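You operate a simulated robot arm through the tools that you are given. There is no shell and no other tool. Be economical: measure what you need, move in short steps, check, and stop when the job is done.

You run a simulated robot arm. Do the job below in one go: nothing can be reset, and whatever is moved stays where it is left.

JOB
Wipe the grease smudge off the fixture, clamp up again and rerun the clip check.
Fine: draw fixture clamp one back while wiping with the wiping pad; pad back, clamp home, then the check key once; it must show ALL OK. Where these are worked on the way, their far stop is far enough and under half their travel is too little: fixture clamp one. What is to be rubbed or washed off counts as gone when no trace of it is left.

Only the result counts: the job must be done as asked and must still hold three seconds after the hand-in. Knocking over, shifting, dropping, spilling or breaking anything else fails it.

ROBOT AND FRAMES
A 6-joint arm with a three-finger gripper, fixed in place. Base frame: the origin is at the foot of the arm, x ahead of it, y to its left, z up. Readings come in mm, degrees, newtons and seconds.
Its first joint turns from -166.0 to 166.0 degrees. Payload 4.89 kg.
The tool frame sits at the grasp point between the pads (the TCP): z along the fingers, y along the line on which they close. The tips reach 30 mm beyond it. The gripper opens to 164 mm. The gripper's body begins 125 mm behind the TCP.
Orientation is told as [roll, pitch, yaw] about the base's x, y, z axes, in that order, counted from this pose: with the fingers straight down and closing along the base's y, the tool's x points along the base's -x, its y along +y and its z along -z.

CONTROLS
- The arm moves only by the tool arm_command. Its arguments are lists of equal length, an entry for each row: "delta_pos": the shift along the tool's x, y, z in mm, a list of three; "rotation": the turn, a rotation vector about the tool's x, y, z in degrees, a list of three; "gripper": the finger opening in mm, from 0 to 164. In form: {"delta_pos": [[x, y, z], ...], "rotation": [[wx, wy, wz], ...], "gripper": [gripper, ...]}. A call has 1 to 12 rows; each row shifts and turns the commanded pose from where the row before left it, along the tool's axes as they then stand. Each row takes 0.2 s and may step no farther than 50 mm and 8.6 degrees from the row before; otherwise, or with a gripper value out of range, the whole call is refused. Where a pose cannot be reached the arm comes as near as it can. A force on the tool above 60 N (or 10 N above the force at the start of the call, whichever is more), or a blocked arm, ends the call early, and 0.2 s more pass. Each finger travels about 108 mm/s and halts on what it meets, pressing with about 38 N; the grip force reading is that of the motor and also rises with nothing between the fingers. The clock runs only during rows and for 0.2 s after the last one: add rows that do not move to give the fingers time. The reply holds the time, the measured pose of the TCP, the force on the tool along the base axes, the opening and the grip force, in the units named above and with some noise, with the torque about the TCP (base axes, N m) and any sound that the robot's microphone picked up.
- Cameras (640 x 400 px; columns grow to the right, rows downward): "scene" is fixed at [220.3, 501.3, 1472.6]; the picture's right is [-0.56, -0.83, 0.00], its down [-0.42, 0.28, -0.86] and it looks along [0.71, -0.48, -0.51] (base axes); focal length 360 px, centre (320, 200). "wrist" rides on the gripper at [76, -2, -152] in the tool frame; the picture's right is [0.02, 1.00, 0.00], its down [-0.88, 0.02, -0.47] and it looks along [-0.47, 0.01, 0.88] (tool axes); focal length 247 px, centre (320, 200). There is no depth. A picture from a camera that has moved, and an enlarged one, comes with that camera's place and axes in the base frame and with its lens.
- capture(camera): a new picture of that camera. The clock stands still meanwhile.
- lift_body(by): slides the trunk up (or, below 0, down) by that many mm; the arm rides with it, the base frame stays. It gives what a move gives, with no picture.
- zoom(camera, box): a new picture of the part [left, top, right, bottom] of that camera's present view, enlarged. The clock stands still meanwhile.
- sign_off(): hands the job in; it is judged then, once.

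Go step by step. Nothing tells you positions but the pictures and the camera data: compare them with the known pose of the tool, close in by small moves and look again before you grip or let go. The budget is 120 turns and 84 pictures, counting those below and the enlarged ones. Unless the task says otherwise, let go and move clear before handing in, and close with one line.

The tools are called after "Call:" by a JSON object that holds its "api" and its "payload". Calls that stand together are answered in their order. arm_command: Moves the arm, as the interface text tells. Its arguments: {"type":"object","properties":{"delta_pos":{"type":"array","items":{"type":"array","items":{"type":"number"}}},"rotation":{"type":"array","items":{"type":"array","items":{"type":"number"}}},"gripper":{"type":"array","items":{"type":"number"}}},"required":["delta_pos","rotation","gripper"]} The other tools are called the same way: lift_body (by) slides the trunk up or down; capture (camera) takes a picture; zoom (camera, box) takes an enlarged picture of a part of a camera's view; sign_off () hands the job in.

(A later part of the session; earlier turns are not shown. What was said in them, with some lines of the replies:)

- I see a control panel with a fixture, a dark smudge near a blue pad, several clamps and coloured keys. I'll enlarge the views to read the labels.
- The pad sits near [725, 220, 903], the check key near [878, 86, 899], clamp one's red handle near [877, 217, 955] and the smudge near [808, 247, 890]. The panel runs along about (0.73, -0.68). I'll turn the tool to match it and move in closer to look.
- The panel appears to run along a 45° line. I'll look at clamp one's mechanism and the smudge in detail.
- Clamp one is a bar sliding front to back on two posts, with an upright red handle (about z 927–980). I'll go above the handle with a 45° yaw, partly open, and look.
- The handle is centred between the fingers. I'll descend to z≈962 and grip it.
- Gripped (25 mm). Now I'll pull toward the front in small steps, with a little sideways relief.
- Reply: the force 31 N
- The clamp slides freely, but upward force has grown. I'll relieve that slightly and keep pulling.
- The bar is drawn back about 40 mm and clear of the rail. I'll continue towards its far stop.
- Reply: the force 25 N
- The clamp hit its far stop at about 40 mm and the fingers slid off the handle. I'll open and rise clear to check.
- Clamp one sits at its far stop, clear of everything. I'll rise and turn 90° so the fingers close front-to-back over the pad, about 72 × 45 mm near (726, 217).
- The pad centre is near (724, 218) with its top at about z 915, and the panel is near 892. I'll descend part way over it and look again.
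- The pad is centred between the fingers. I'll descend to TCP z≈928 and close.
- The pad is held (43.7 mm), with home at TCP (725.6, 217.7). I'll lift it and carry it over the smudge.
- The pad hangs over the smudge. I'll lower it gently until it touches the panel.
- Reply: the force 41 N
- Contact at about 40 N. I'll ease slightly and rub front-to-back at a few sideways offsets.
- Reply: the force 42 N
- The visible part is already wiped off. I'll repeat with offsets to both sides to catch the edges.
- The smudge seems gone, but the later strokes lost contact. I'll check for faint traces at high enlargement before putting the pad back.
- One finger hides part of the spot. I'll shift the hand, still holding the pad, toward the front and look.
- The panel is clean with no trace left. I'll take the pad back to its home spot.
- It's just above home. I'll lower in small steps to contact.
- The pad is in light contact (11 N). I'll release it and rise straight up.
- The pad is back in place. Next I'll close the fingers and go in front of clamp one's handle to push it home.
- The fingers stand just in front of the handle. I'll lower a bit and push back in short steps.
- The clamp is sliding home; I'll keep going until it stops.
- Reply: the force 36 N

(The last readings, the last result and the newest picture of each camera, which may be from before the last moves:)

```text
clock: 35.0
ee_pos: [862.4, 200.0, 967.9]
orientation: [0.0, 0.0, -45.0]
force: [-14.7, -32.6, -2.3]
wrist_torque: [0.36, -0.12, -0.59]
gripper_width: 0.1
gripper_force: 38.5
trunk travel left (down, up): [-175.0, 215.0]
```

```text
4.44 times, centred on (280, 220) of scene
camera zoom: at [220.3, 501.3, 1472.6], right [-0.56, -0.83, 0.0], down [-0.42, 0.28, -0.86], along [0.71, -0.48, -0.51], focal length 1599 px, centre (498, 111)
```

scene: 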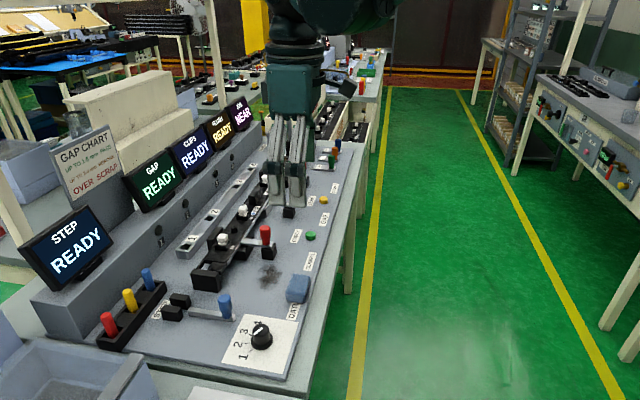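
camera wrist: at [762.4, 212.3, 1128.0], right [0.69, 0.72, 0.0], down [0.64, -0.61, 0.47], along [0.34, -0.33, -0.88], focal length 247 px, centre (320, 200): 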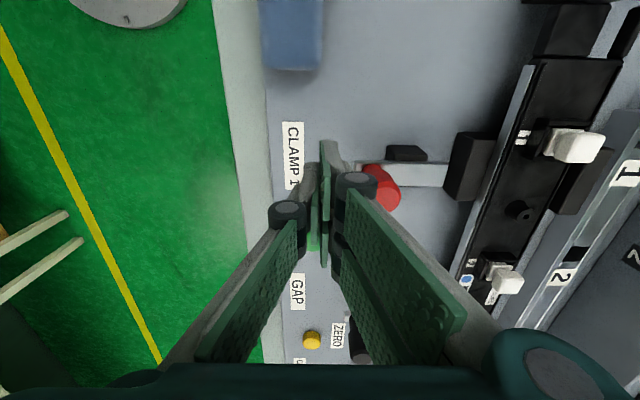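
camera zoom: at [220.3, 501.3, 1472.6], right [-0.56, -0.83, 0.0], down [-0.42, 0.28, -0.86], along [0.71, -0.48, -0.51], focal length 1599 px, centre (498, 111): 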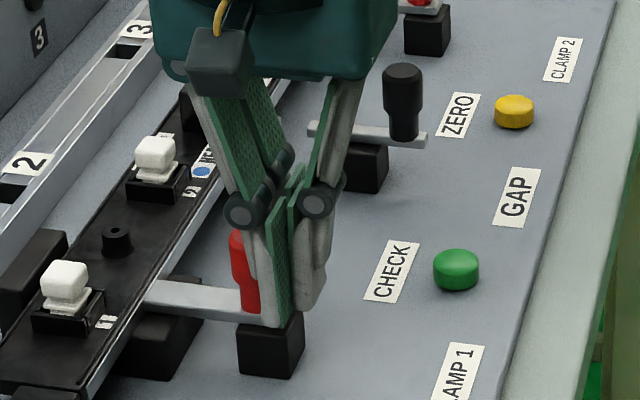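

It stopped at the rail with about 35 N. I'll give one more small push to be sure it's seated, then back off and compare.

Call:
{"api": "arm_command", "payload": {"delta_pos": [[0, 1, 0], [0, 1, 0], [0, -10, 0], [0, -15, 0], [0, -15, -20], [0, 0, -30]], "rotation": [[0, 0, 0], [0, 0, 0], [0, 0, 0], [0, 0, 0], [0, 0, 0], [0, 0, 0]], "gripper": [0, 0, 0, 0, 0, 0]}}

Call:
{"api": "zoom", "payload": {"camera": "scene", "box": [210, 205, 330, 305]}}

Call:
{"api": "capture", "payload": {"camera": "wrist"}}

```text
clock: 36.4
ee_pos: [837.6, 173.2, 1016.4]
orientation: [0.0, 0.0, -44.9]
force: [1.1, 0.0, -0.1]
wrist_torque: [-0.02, 0.14, 0.0]
gripper_width: 0.0
gripper_force: 38.0
trunk travel left (down, up): [-175.0, 215.0]
```

```text
4.00 times, centred on (270, 255) of scene
camera zoom: at [220.3, 501.3, 1472.6], right [-0.56, -0.83, 0.0], down [-0.42, 0.28, -0.86], along [0.71, -0.48, -0.51], focal length 1439 px, centre (520, -20)
```

zoom: 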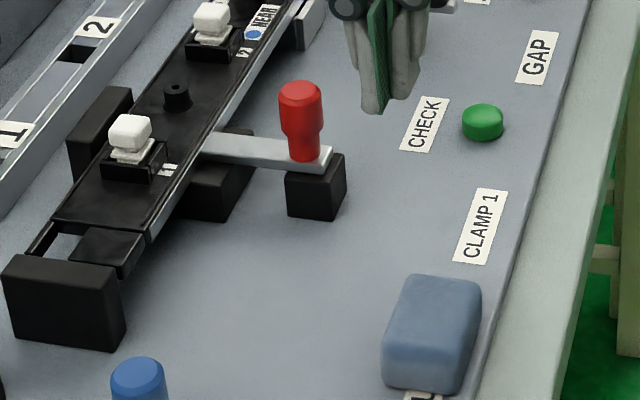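

```text
42 pictures are left
camera wrist: at [781.7, 227.2, 1167.9], right [0.69, 0.72, 0.0], down [0.64, -0.61, 0.47], along [0.34, -0.33, -0.88], focal length 247 px, centre (320, 200)
```

wrist: 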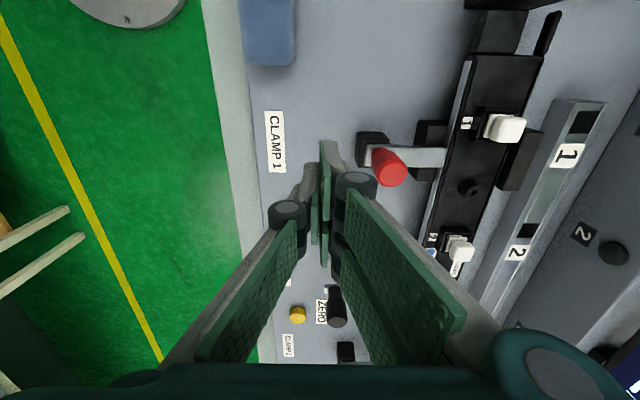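

Clamp one is back exactly as at the start. Now I'll go above the green CHECK key near (878, 86).

Call:
{"api": "arm_command", "payload": {"delta_pos": [[-30, -11, 0], [-30, -11, 0], [-30, -10.7, 0], [0, 0, 25], [0, 0, 25], [0, 0, 0]], "rotation": [[0, 0, 0], [0, 0, 0], [0, 0, 0], [0, 0, 0], [0, 0, 0], [0, 0, 0]], "gripper": [0, 0, 0, 0, 0, 0]}}

Call:
{"api": "capture", "payload": {"camera": "wrist"}}

Call:
{"api": "zoom", "payload": {"camera": "scene", "box": [260, 175, 360, 265]}}

```text
clock: 37.8
ee_pos: [877.0, 89.5, 968.1]
orientation: [0.0, 0.0, -44.9]
force: [0.5, 0.0, 0.2]
wrist_torque: [0.03, 0.05, -0.02]
gripper_width: 0.1
gripper_force: 37.9
trunk travel left (down, up): [-175.0, 215.0]
```

```text
41 pictures are left
camera wrist: at [820.9, 142.5, 1119.5], right [0.69, 0.72, 0.0], down [0.64, -0.61, 0.47], along [0.34, -0.33, -0.88], focal length 247 px, centre (320, 200)
```

wrist: 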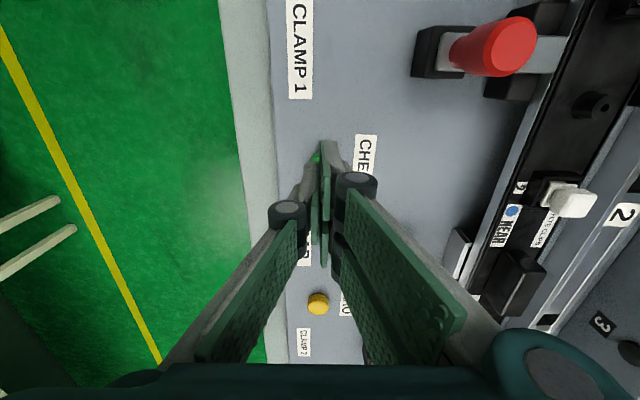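

```text
4.44 times, centred on (310, 220) of scene
camera zoom: at [220.3, 501.3, 1472.6], right [-0.56, -0.83, 0.0], down [-0.42, 0.28, -0.86], along [0.71, -0.48, -0.51], focal length 1599 px, centre (364, 111)
```

zoom: 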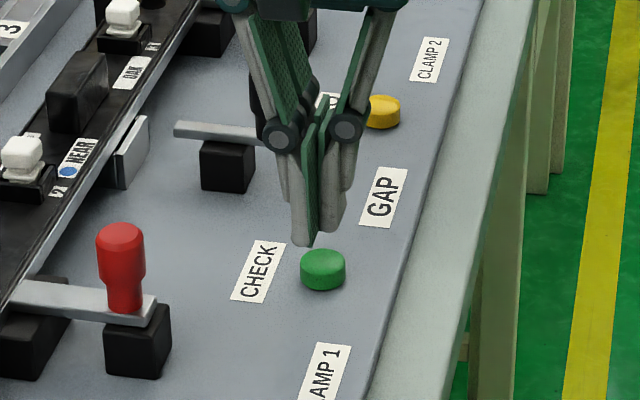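

The tip is over the key, though the key's centre looks about 6 mm further along. I'll shift and lower close to it.

Call:
{"api": "arm_command", "payload": {"delta_pos": [[-7, 0, 0], [0, 0, 25], [0, 0, 0]], "rotation": [[0, 0, 0], [0, 0, 0], [0, 0, 0]], "gripper": [0, 0, 0]}}

Call:
{"api": "zoom", "payload": {"camera": "scene", "box": [270, 190, 350, 260]}}

Call:
{"api": "zoom", "payload": {"camera": "wrist", "box": [250, 100, 410, 280]}}

```text
clock: 38.6
ee_pos: [881.9, 82.7, 941.8]
orientation: [0.0, 0.0, -44.9]
force: [-0.2, -0.4, 0.3]
wrist_torque: [0.0, 0.01, 0.01]
gripper_width: 0.0
gripper_force: 38.1
trunk travel left (down, up): [-175.0, 215.0]
```

```text
5.71 times, centred on (310, 225) of scene
camera zoom: at [220.3, 501.3, 1472.6], right [-0.56, -0.83, 0.0], down [-0.42, 0.28, -0.86], along [0.71, -0.48, -0.51], focal length 2056 px, centre (377, 57)
```

zoom: 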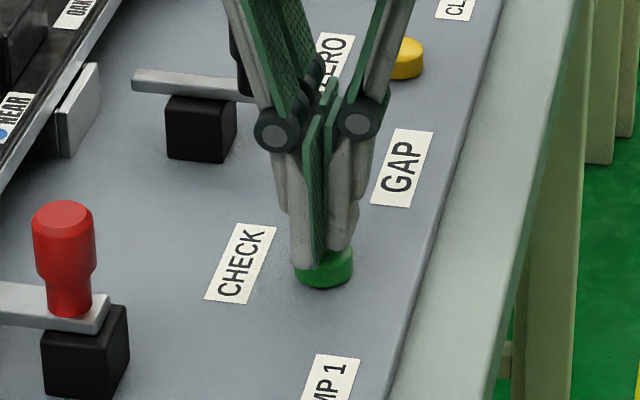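

```text
2.22 times, centred on (330, 190) of wrist
camera zoom: at [826.2, 136.2, 1092.9], right [0.69, 0.72, 0.0], down [0.64, -0.61, 0.47], along [0.34, -0.33, -0.88], focal length 549 px, centre (298, 222)
```

zoom: 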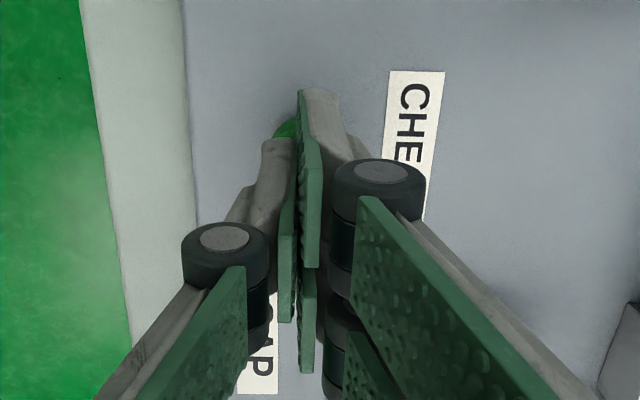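

The tip is over the key. I'll shift 2 mm toward the front and press down in small steps.

Call:
{"api": "arm_command", "payload": {"delta_pos": [[0, -2.5, 3], [0, 0, 2], [0, 0, 2], [0, 0, 2]], "rotation": [[0, 0, 0], [0, 0, 0], [0, 0, 0], [0, 0, 0]], "gripper": [0, 0, 0, 0]}}

Call:
{"api": "capture", "payload": {"camera": "scene"}}

```text
clock: 39.6
ee_pos: [880.0, 82.1, 932.9]
orientation: [0.0, 0.0, -45.0]
force: [0.5, -0.1, 0.6]
wrist_torque: [-0.02, -0.01, 0.01]
gripper_width: 5.9
gripper_force: 44.5
trunk travel left (down, up): [-175.0, 215.0]
```

```text
37 pictures are left
```

scene: 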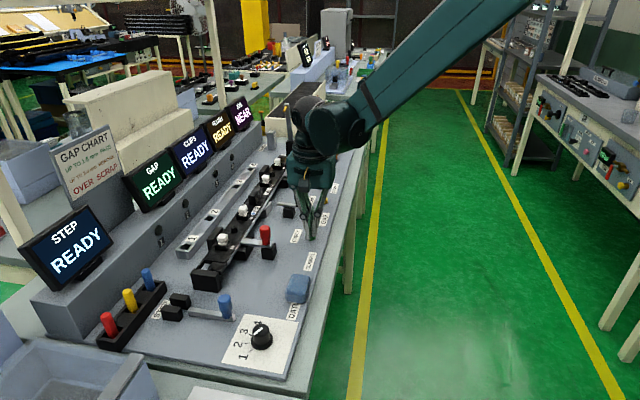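

Odd: the gripper opening reads 5.9 mm although closed. I'll look closely.

Call:
{"api": "zoom", "payload": {"camera": "scene", "box": [285, 200, 345, 252]}}

Call:
{"api": "zoom", "payload": {"camera": "wrist", "box": [250, 100, 410, 280]}}

```text
7.69 times, centred on (315, 226) of scene
camera zoom: at [220.3, 501.3, 1472.6], right [-0.56, -0.83, 0.0], down [-0.42, 0.28, -0.86], along [0.71, -0.48, -0.51], focal length 2768 px, centre (358, 0)
```

zoom: 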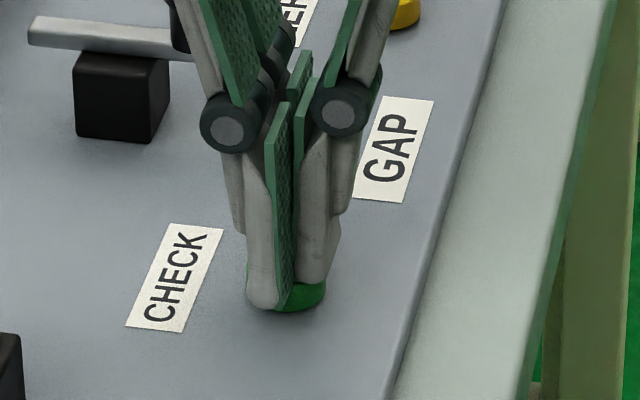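

```text
2.22 times, centred on (330, 190) of wrist
camera zoom: at [824.0, 135.2, 1084.2], right [0.69, 0.72, 0.0], down [0.64, -0.61, 0.47], along [0.34, -0.33, -0.88], focal length 549 px, centre (298, 222)
```

zoom: 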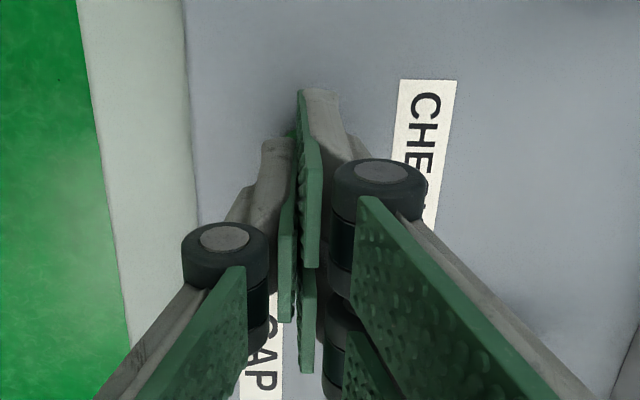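

I'll take a fresh reading without moving.

Call:
{"api": "arm_command", "payload": {"delta_pos": [[0, 0, 0]], "rotation": [[0, 0, 0]], "gripper": [0]}}

```text
clock: 40.0
ee_pos: [880.6, 81.5, 932.6]
orientation: [0.0, 0.0, -44.9]
force: [-0.6, 0.6, 0.7]
wrist_torque: [0.01, 0.0, 0.0]
gripper_width: 6.0
gripper_force: 44.3
trunk travel left (down, up): [-175.0, 215.0]
```

Something is spreading the tips by 6 mm with almost no net force. I'll rise and look at the key before trying again.

Call:
{"api": "arm_command", "payload": {"delta_pos": [[0, 0, -10], [0, 0, -30], [25, 0, -30], [40, 0, 0], [0, 0, 0]], "rotation": [[0, 0, 0], [0, 0, 0], [0, 0, 0], [0, 0, 0], [0, 0, 0]], "gripper": [0, 0, 0, 0, 0]}}

Call:
{"api": "zoom", "payload": {"camera": "wrist", "box": [200, 100, 440, 300]}}

Call:
{"api": "zoom", "payload": {"camera": "scene", "box": [260, 200, 345, 262]}}

Call:
{"api": "zoom", "payload": {"camera": "scene", "box": [20, 80, 270, 290]}}

```text
clock: 41.2
ee_pos: [833.8, 126.9, 1003.2]
orientation: [0.0, 0.0, -44.9]
force: [-0.6, 0.0, 0.4]
wrist_torque: [0.09, -0.07, -0.01]
gripper_width: 0.0
gripper_force: 44.7
trunk travel left (down, up): [-175.0, 215.0]
```

```text
2.00 times, centred on (320, 200) of wrist
camera zoom: at [777.6, 180.9, 1154.5], right [0.69, 0.72, 0.0], down [0.64, -0.61, 0.47], along [0.34, -0.33, -0.88], focal length 494 px, centre (320, 200)
```

zoom: 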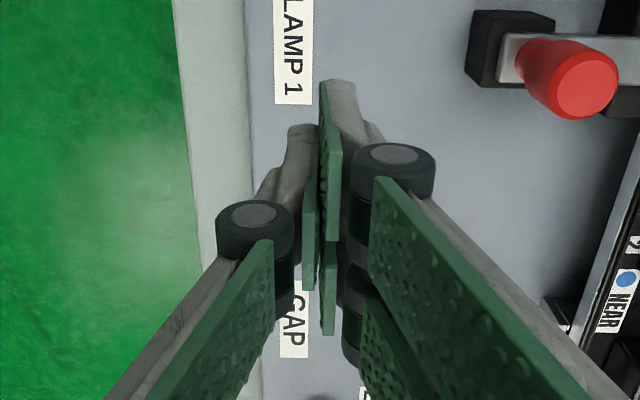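

```text
6.45 times, centred on (302, 231) of scene
camera zoom: at [220.3, 501.3, 1472.6], right [-0.56, -0.83, 0.0], down [-0.42, 0.28, -0.86], along [0.71, -0.48, -0.51], focal length 2321 px, centre (433, 0)
```

zoom: 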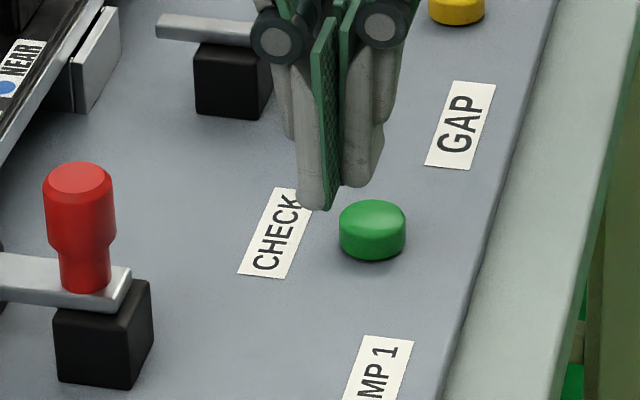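

```text
1.90 times, centred on (145, 185) of scene
camera zoom: at [220.3, 501.3, 1472.6], right [-0.56, -0.83, 0.0], down [-0.42, 0.28, -0.86], along [0.71, -0.48, -0.51], focal length 685 px, centre (653, 229)
```

zoom: 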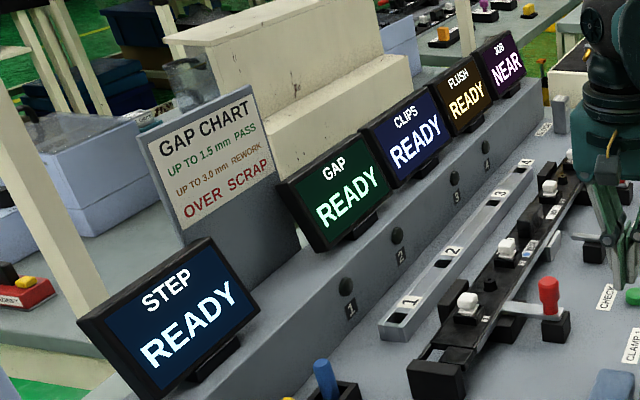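

The key was not triggered and is undamaged. I'll press with a single fingertip instead: open 40 mm and put the back finger over the key.

Call:
{"api": "arm_command", "payload": {"delta_pos": [[-33.5, -11.5, 0], [-33.5, -11.5, 0], [0, 0, 30], [0, 0, 28], [0, 0, 0]], "rotation": [[0, 0, 0], [0, 0, 0], [0, 0, 0], [0, 0, 0], [0, 0, 0]], "gripper": [40, 40, 40, 40, 40]}}

Call:
{"api": "zoom", "payload": {"camera": "scene", "box": [270, 195, 350, 255]}}

Call:
{"api": "zoom", "payload": {"camera": "wrist", "box": [240, 80, 420, 280]}}

```text
clock: 42.4
ee_pos: [866.0, 64.5, 943.1]
orientation: [0.0, 0.0, -44.9]
force: [0.7, -0.4, 0.1]
wrist_torque: [0.03, 0.07, 0.02]
gripper_width: 40.2
gripper_force: 0.0
trunk travel left (down, up): [-175.0, 215.0]
```

```text
6.67 times, centred on (310, 225) of scene
camera zoom: at [220.3, 501.3, 1472.6], right [-0.56, -0.83, 0.0], down [-0.42, 0.28, -0.86], along [0.71, -0.48, -0.51], focal length 2399 px, centre (387, 33)
```

zoom: 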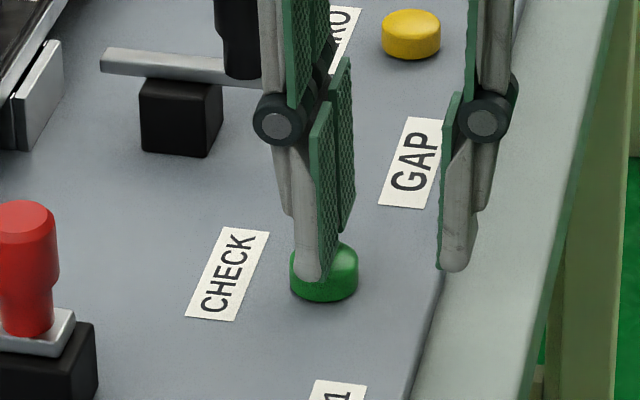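

```text
2.00 times, centred on (330, 180) of wrist
camera zoom: at [810.0, 118.0, 1095.2], right [0.69, 0.72, 0.0], down [0.64, -0.61, 0.47], along [0.34, -0.33, -0.88], focal length 494 px, centre (300, 240)
```

zoom: 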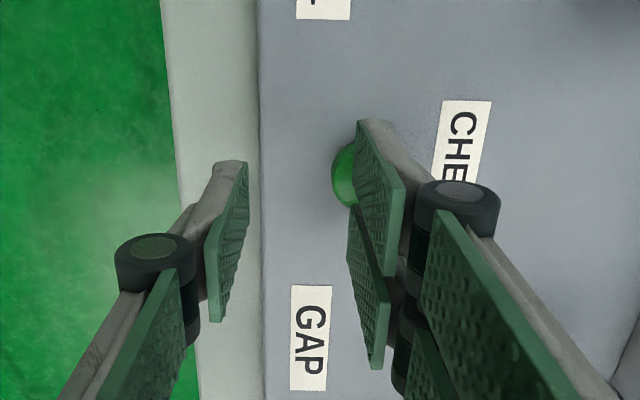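

The back side appears to be a forked pair of fingers, and the front finger is single and centred. I'll use the front finger on the key.

Call:
{"api": "arm_command", "payload": {"delta_pos": [[0, 0, -25], [0, 48, 0], [0, 0, 25], [0, 0, 0]], "rotation": [[0, 0, 0], [0, 0, 0], [0, 0, 0], [0, 0, 0]], "gripper": [40, 40, 40, 40]}}

Call:
{"api": "zoom", "payload": {"camera": "scene", "box": [270, 195, 350, 255]}}

Call:
{"api": "zoom", "payload": {"camera": "wrist", "box": [200, 80, 380, 280]}}

```text
clock: 43.4
ee_pos: [900.3, 97.8, 944.7]
orientation: [0.0, 0.0, -45.0]
force: [0.7, 1.1, -0.1]
wrist_torque: [0.0, 0.07, -0.02]
gripper_width: 39.9
gripper_force: 0.2
trunk travel left (down, up): [-175.0, 215.0]
```

```text
6.67 times, centred on (310, 225) of scene
camera zoom: at [220.3, 501.3, 1472.6], right [-0.56, -0.83, 0.0], down [-0.42, 0.28, -0.86], along [0.71, -0.48, -0.51], focal length 2399 px, centre (387, 33)
```

zoom: 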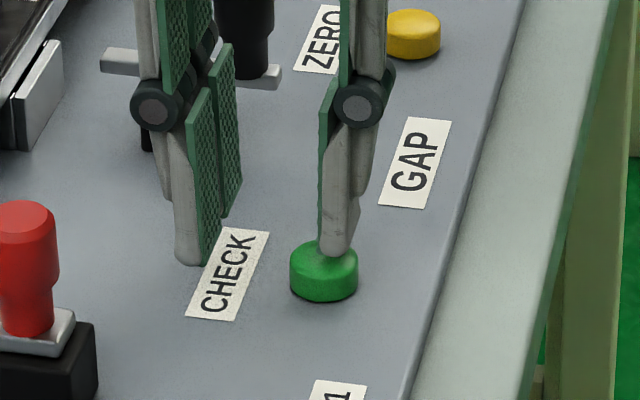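

```text
2.00 times, centred on (290, 180) of wrist
camera zoom: at [844.3, 151.7, 1095.5], right [0.69, 0.72, 0.0], down [0.64, -0.61, 0.47], along [0.34, -0.33, -0.88], focal length 494 px, centre (380, 240)
```

zoom: 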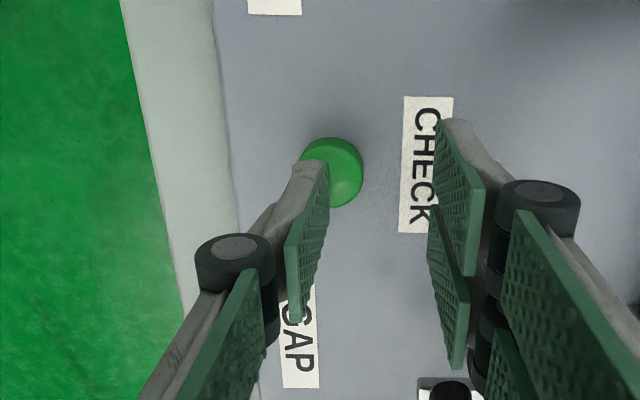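

Now it's clear: the front fingertip needs about 7 mm nearer and 4 mm back. I'll shift and then press down in small steps.

Call:
{"api": "arm_command", "payload": {"delta_pos": [[7, 4, 0], [0, 0, 4], [0, 0, 0]], "rotation": [[0, 0, 0], [0, 0, 0], [0, 0, 0]], "gripper": [40, 40, 40]}}

Call:
{"api": "zoom", "payload": {"camera": "scene", "box": [270, 195, 350, 255]}}

```text
clock: 44.2
ee_pos: [897.3, 106.4, 940.1]
orientation: [0.0, 0.0, -44.9]
force: [0.6, -0.1, -0.2]
wrist_torque: [-0.01, -0.01, 0.04]
gripper_width: 40.2
gripper_force: 0.1
trunk travel left (down, up): [-175.0, 215.0]
```

```text
6.67 times, centred on (310, 225) of scene
camera zoom: at [220.3, 501.3, 1472.6], right [-0.56, -0.83, 0.0], down [-0.42, 0.28, -0.86], along [0.71, -0.48, -0.51], focal length 2399 px, centre (387, 33)
```

zoom: 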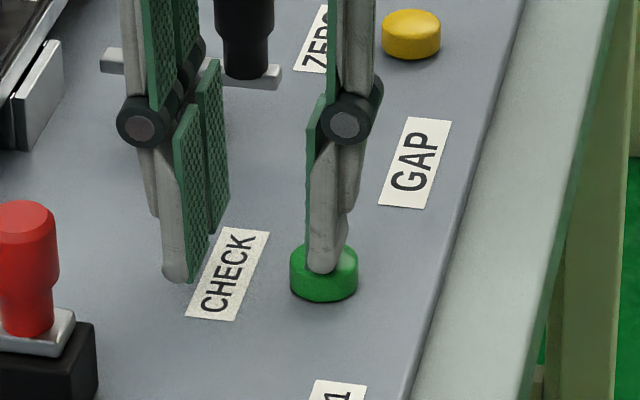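

The fingertip is on line with the key. Pressing in small steps.

Call:
{"api": "arm_command", "payload": {"delta_pos": [[0, 0, 2], [0, 0, 2], [0, 0, 1]], "rotation": [[0, 0, 0], [0, 0, 0], [0, 0, 0]], "gripper": [40, 40, 40]}}

Call:
{"api": "zoom", "payload": {"camera": "scene", "box": [110, 80, 350, 260]}}

```text
clock: 45.0
ee_pos: [897.7, 104.6, 936.0]
orientation: [0.0, 0.0, -45.0]
force: [1.0, 0.0, 0.9]
wrist_torque: [-0.01, 0.01, -0.02]
gripper_width: 39.9
gripper_force: 0.1
trunk travel left (down, up): [-175.0, 215.0]
```

```text
2.22 times, centred on (230, 170) of scene
camera zoom: at [220.3, 501.3, 1472.6], right [-0.56, -0.83, 0.0], down [-0.42, 0.28, -0.86], along [0.71, -0.48, -0.51], focal length 800 px, centre (520, 267)
```

zoom: 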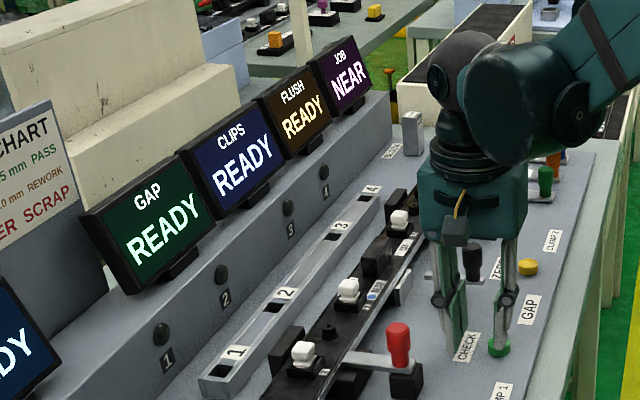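

Not yet in firm contact. I'll keep going down.

Call:
{"api": "arm_command", "payload": {"delta_pos": [[0, 0, 2], [0, 0, 2]], "rotation": [[0, 0, 0], [0, 0, 0]], "gripper": [40, 40]}}

Call:
{"api": "zoom", "payload": {"camera": "scene", "box": [110, 80, 350, 260]}}

```text
clock: 45.6
ee_pos: [897.6, 105.0, 931.9]
orientation: [0.0, 0.0, -44.9]
force: [0.6, -0.6, 3.6]
wrist_torque: [-0.07, 0.03, 0.06]
gripper_width: 39.7
gripper_force: 0.0
trunk travel left (down, up): [-175.0, 215.0]
heard: click
```

```text
2.22 times, centred on (230, 170) of scene
camera zoom: at [220.3, 501.3, 1472.6], right [-0.56, -0.83, 0.0], down [-0.42, 0.28, -0.86], along [0.71, -0.48, -0.51], focal length 800 px, centre (520, 267)
```

zoom: 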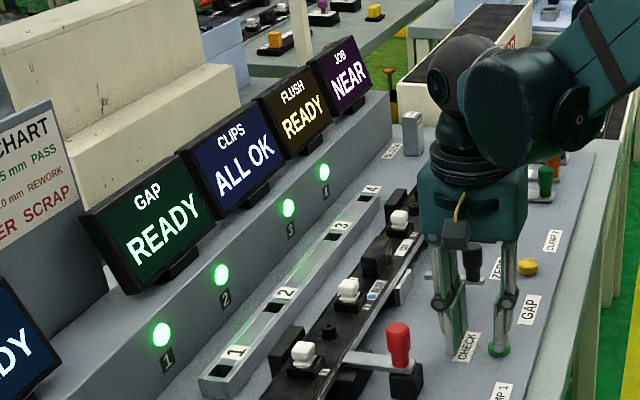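

There was a click and CLIPS shows ALL OK with four green lamps. I'll lift straight off and move clear.

Call:
{"api": "arm_command", "payload": {"delta_pos": [[0, 0, -20], [0, 0, -40], [0, 0, -45], [0, -40, -20], [0, -45, 0], [0, 0, 0], [0, 0, 0], [0, 0, 0]], "rotation": [[0, 0, 0], [0, 0, 0], [0, 0, 0], [0, 0, 0], [0, 0, 0], [0, 0, 0], [0, 0, 0], [0, 0, 0]], "gripper": [40, 40, 40, 40, 40, 40, 40, 40]}}

Call:
{"api": "capture", "payload": {"camera": "scene"}}

Call:
{"api": "zoom", "payload": {"camera": "scene", "box": [190, 200, 350, 310]}}

```text
clock: 47.4
ee_pos: [835.6, 48.9, 1057.1]
orientation: [0.0, 0.0, -44.8]
force: [-0.7, 0.0, 0.2]
wrist_torque: [0.04, 0.01, -0.04]
gripper_width: 40.0
gripper_force: 0.0
trunk travel left (down, up): [-175.0, 215.0]
```

```text
24 pictures are left
```

scene: 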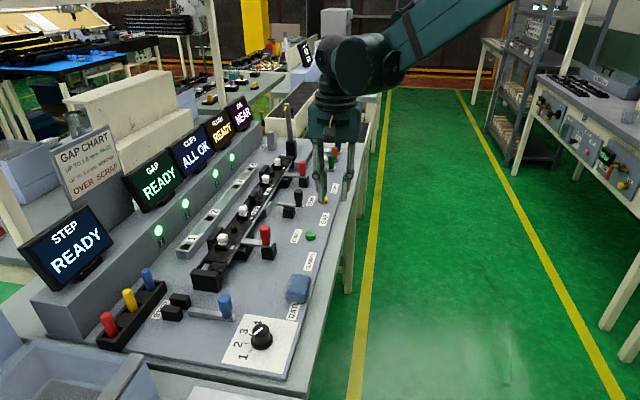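

```text
3.64 times, centred on (270, 255) of scene
camera zoom: at [220.3, 501.3, 1472.6], right [-0.56, -0.83, 0.0], down [-0.42, 0.28, -0.86], along [0.71, -0.48, -0.51], focal length 1308 px, centre (502, 0)
```

zoom: 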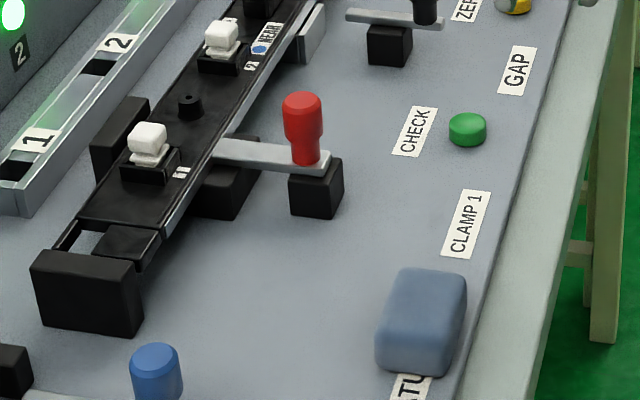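

The smudge is gone, the pad is back, clamp one is home, ALL OK is showing and the hand is clear, so I'm handing in.

Call:
{"api": "sign_off", "payload": {}}

```text
The job is handed in.
```

The grease smudge is wiped off with no trace visible. The pad is back in its place and clamp one is home. The check key registered once and CLIPS shows ALL OK.
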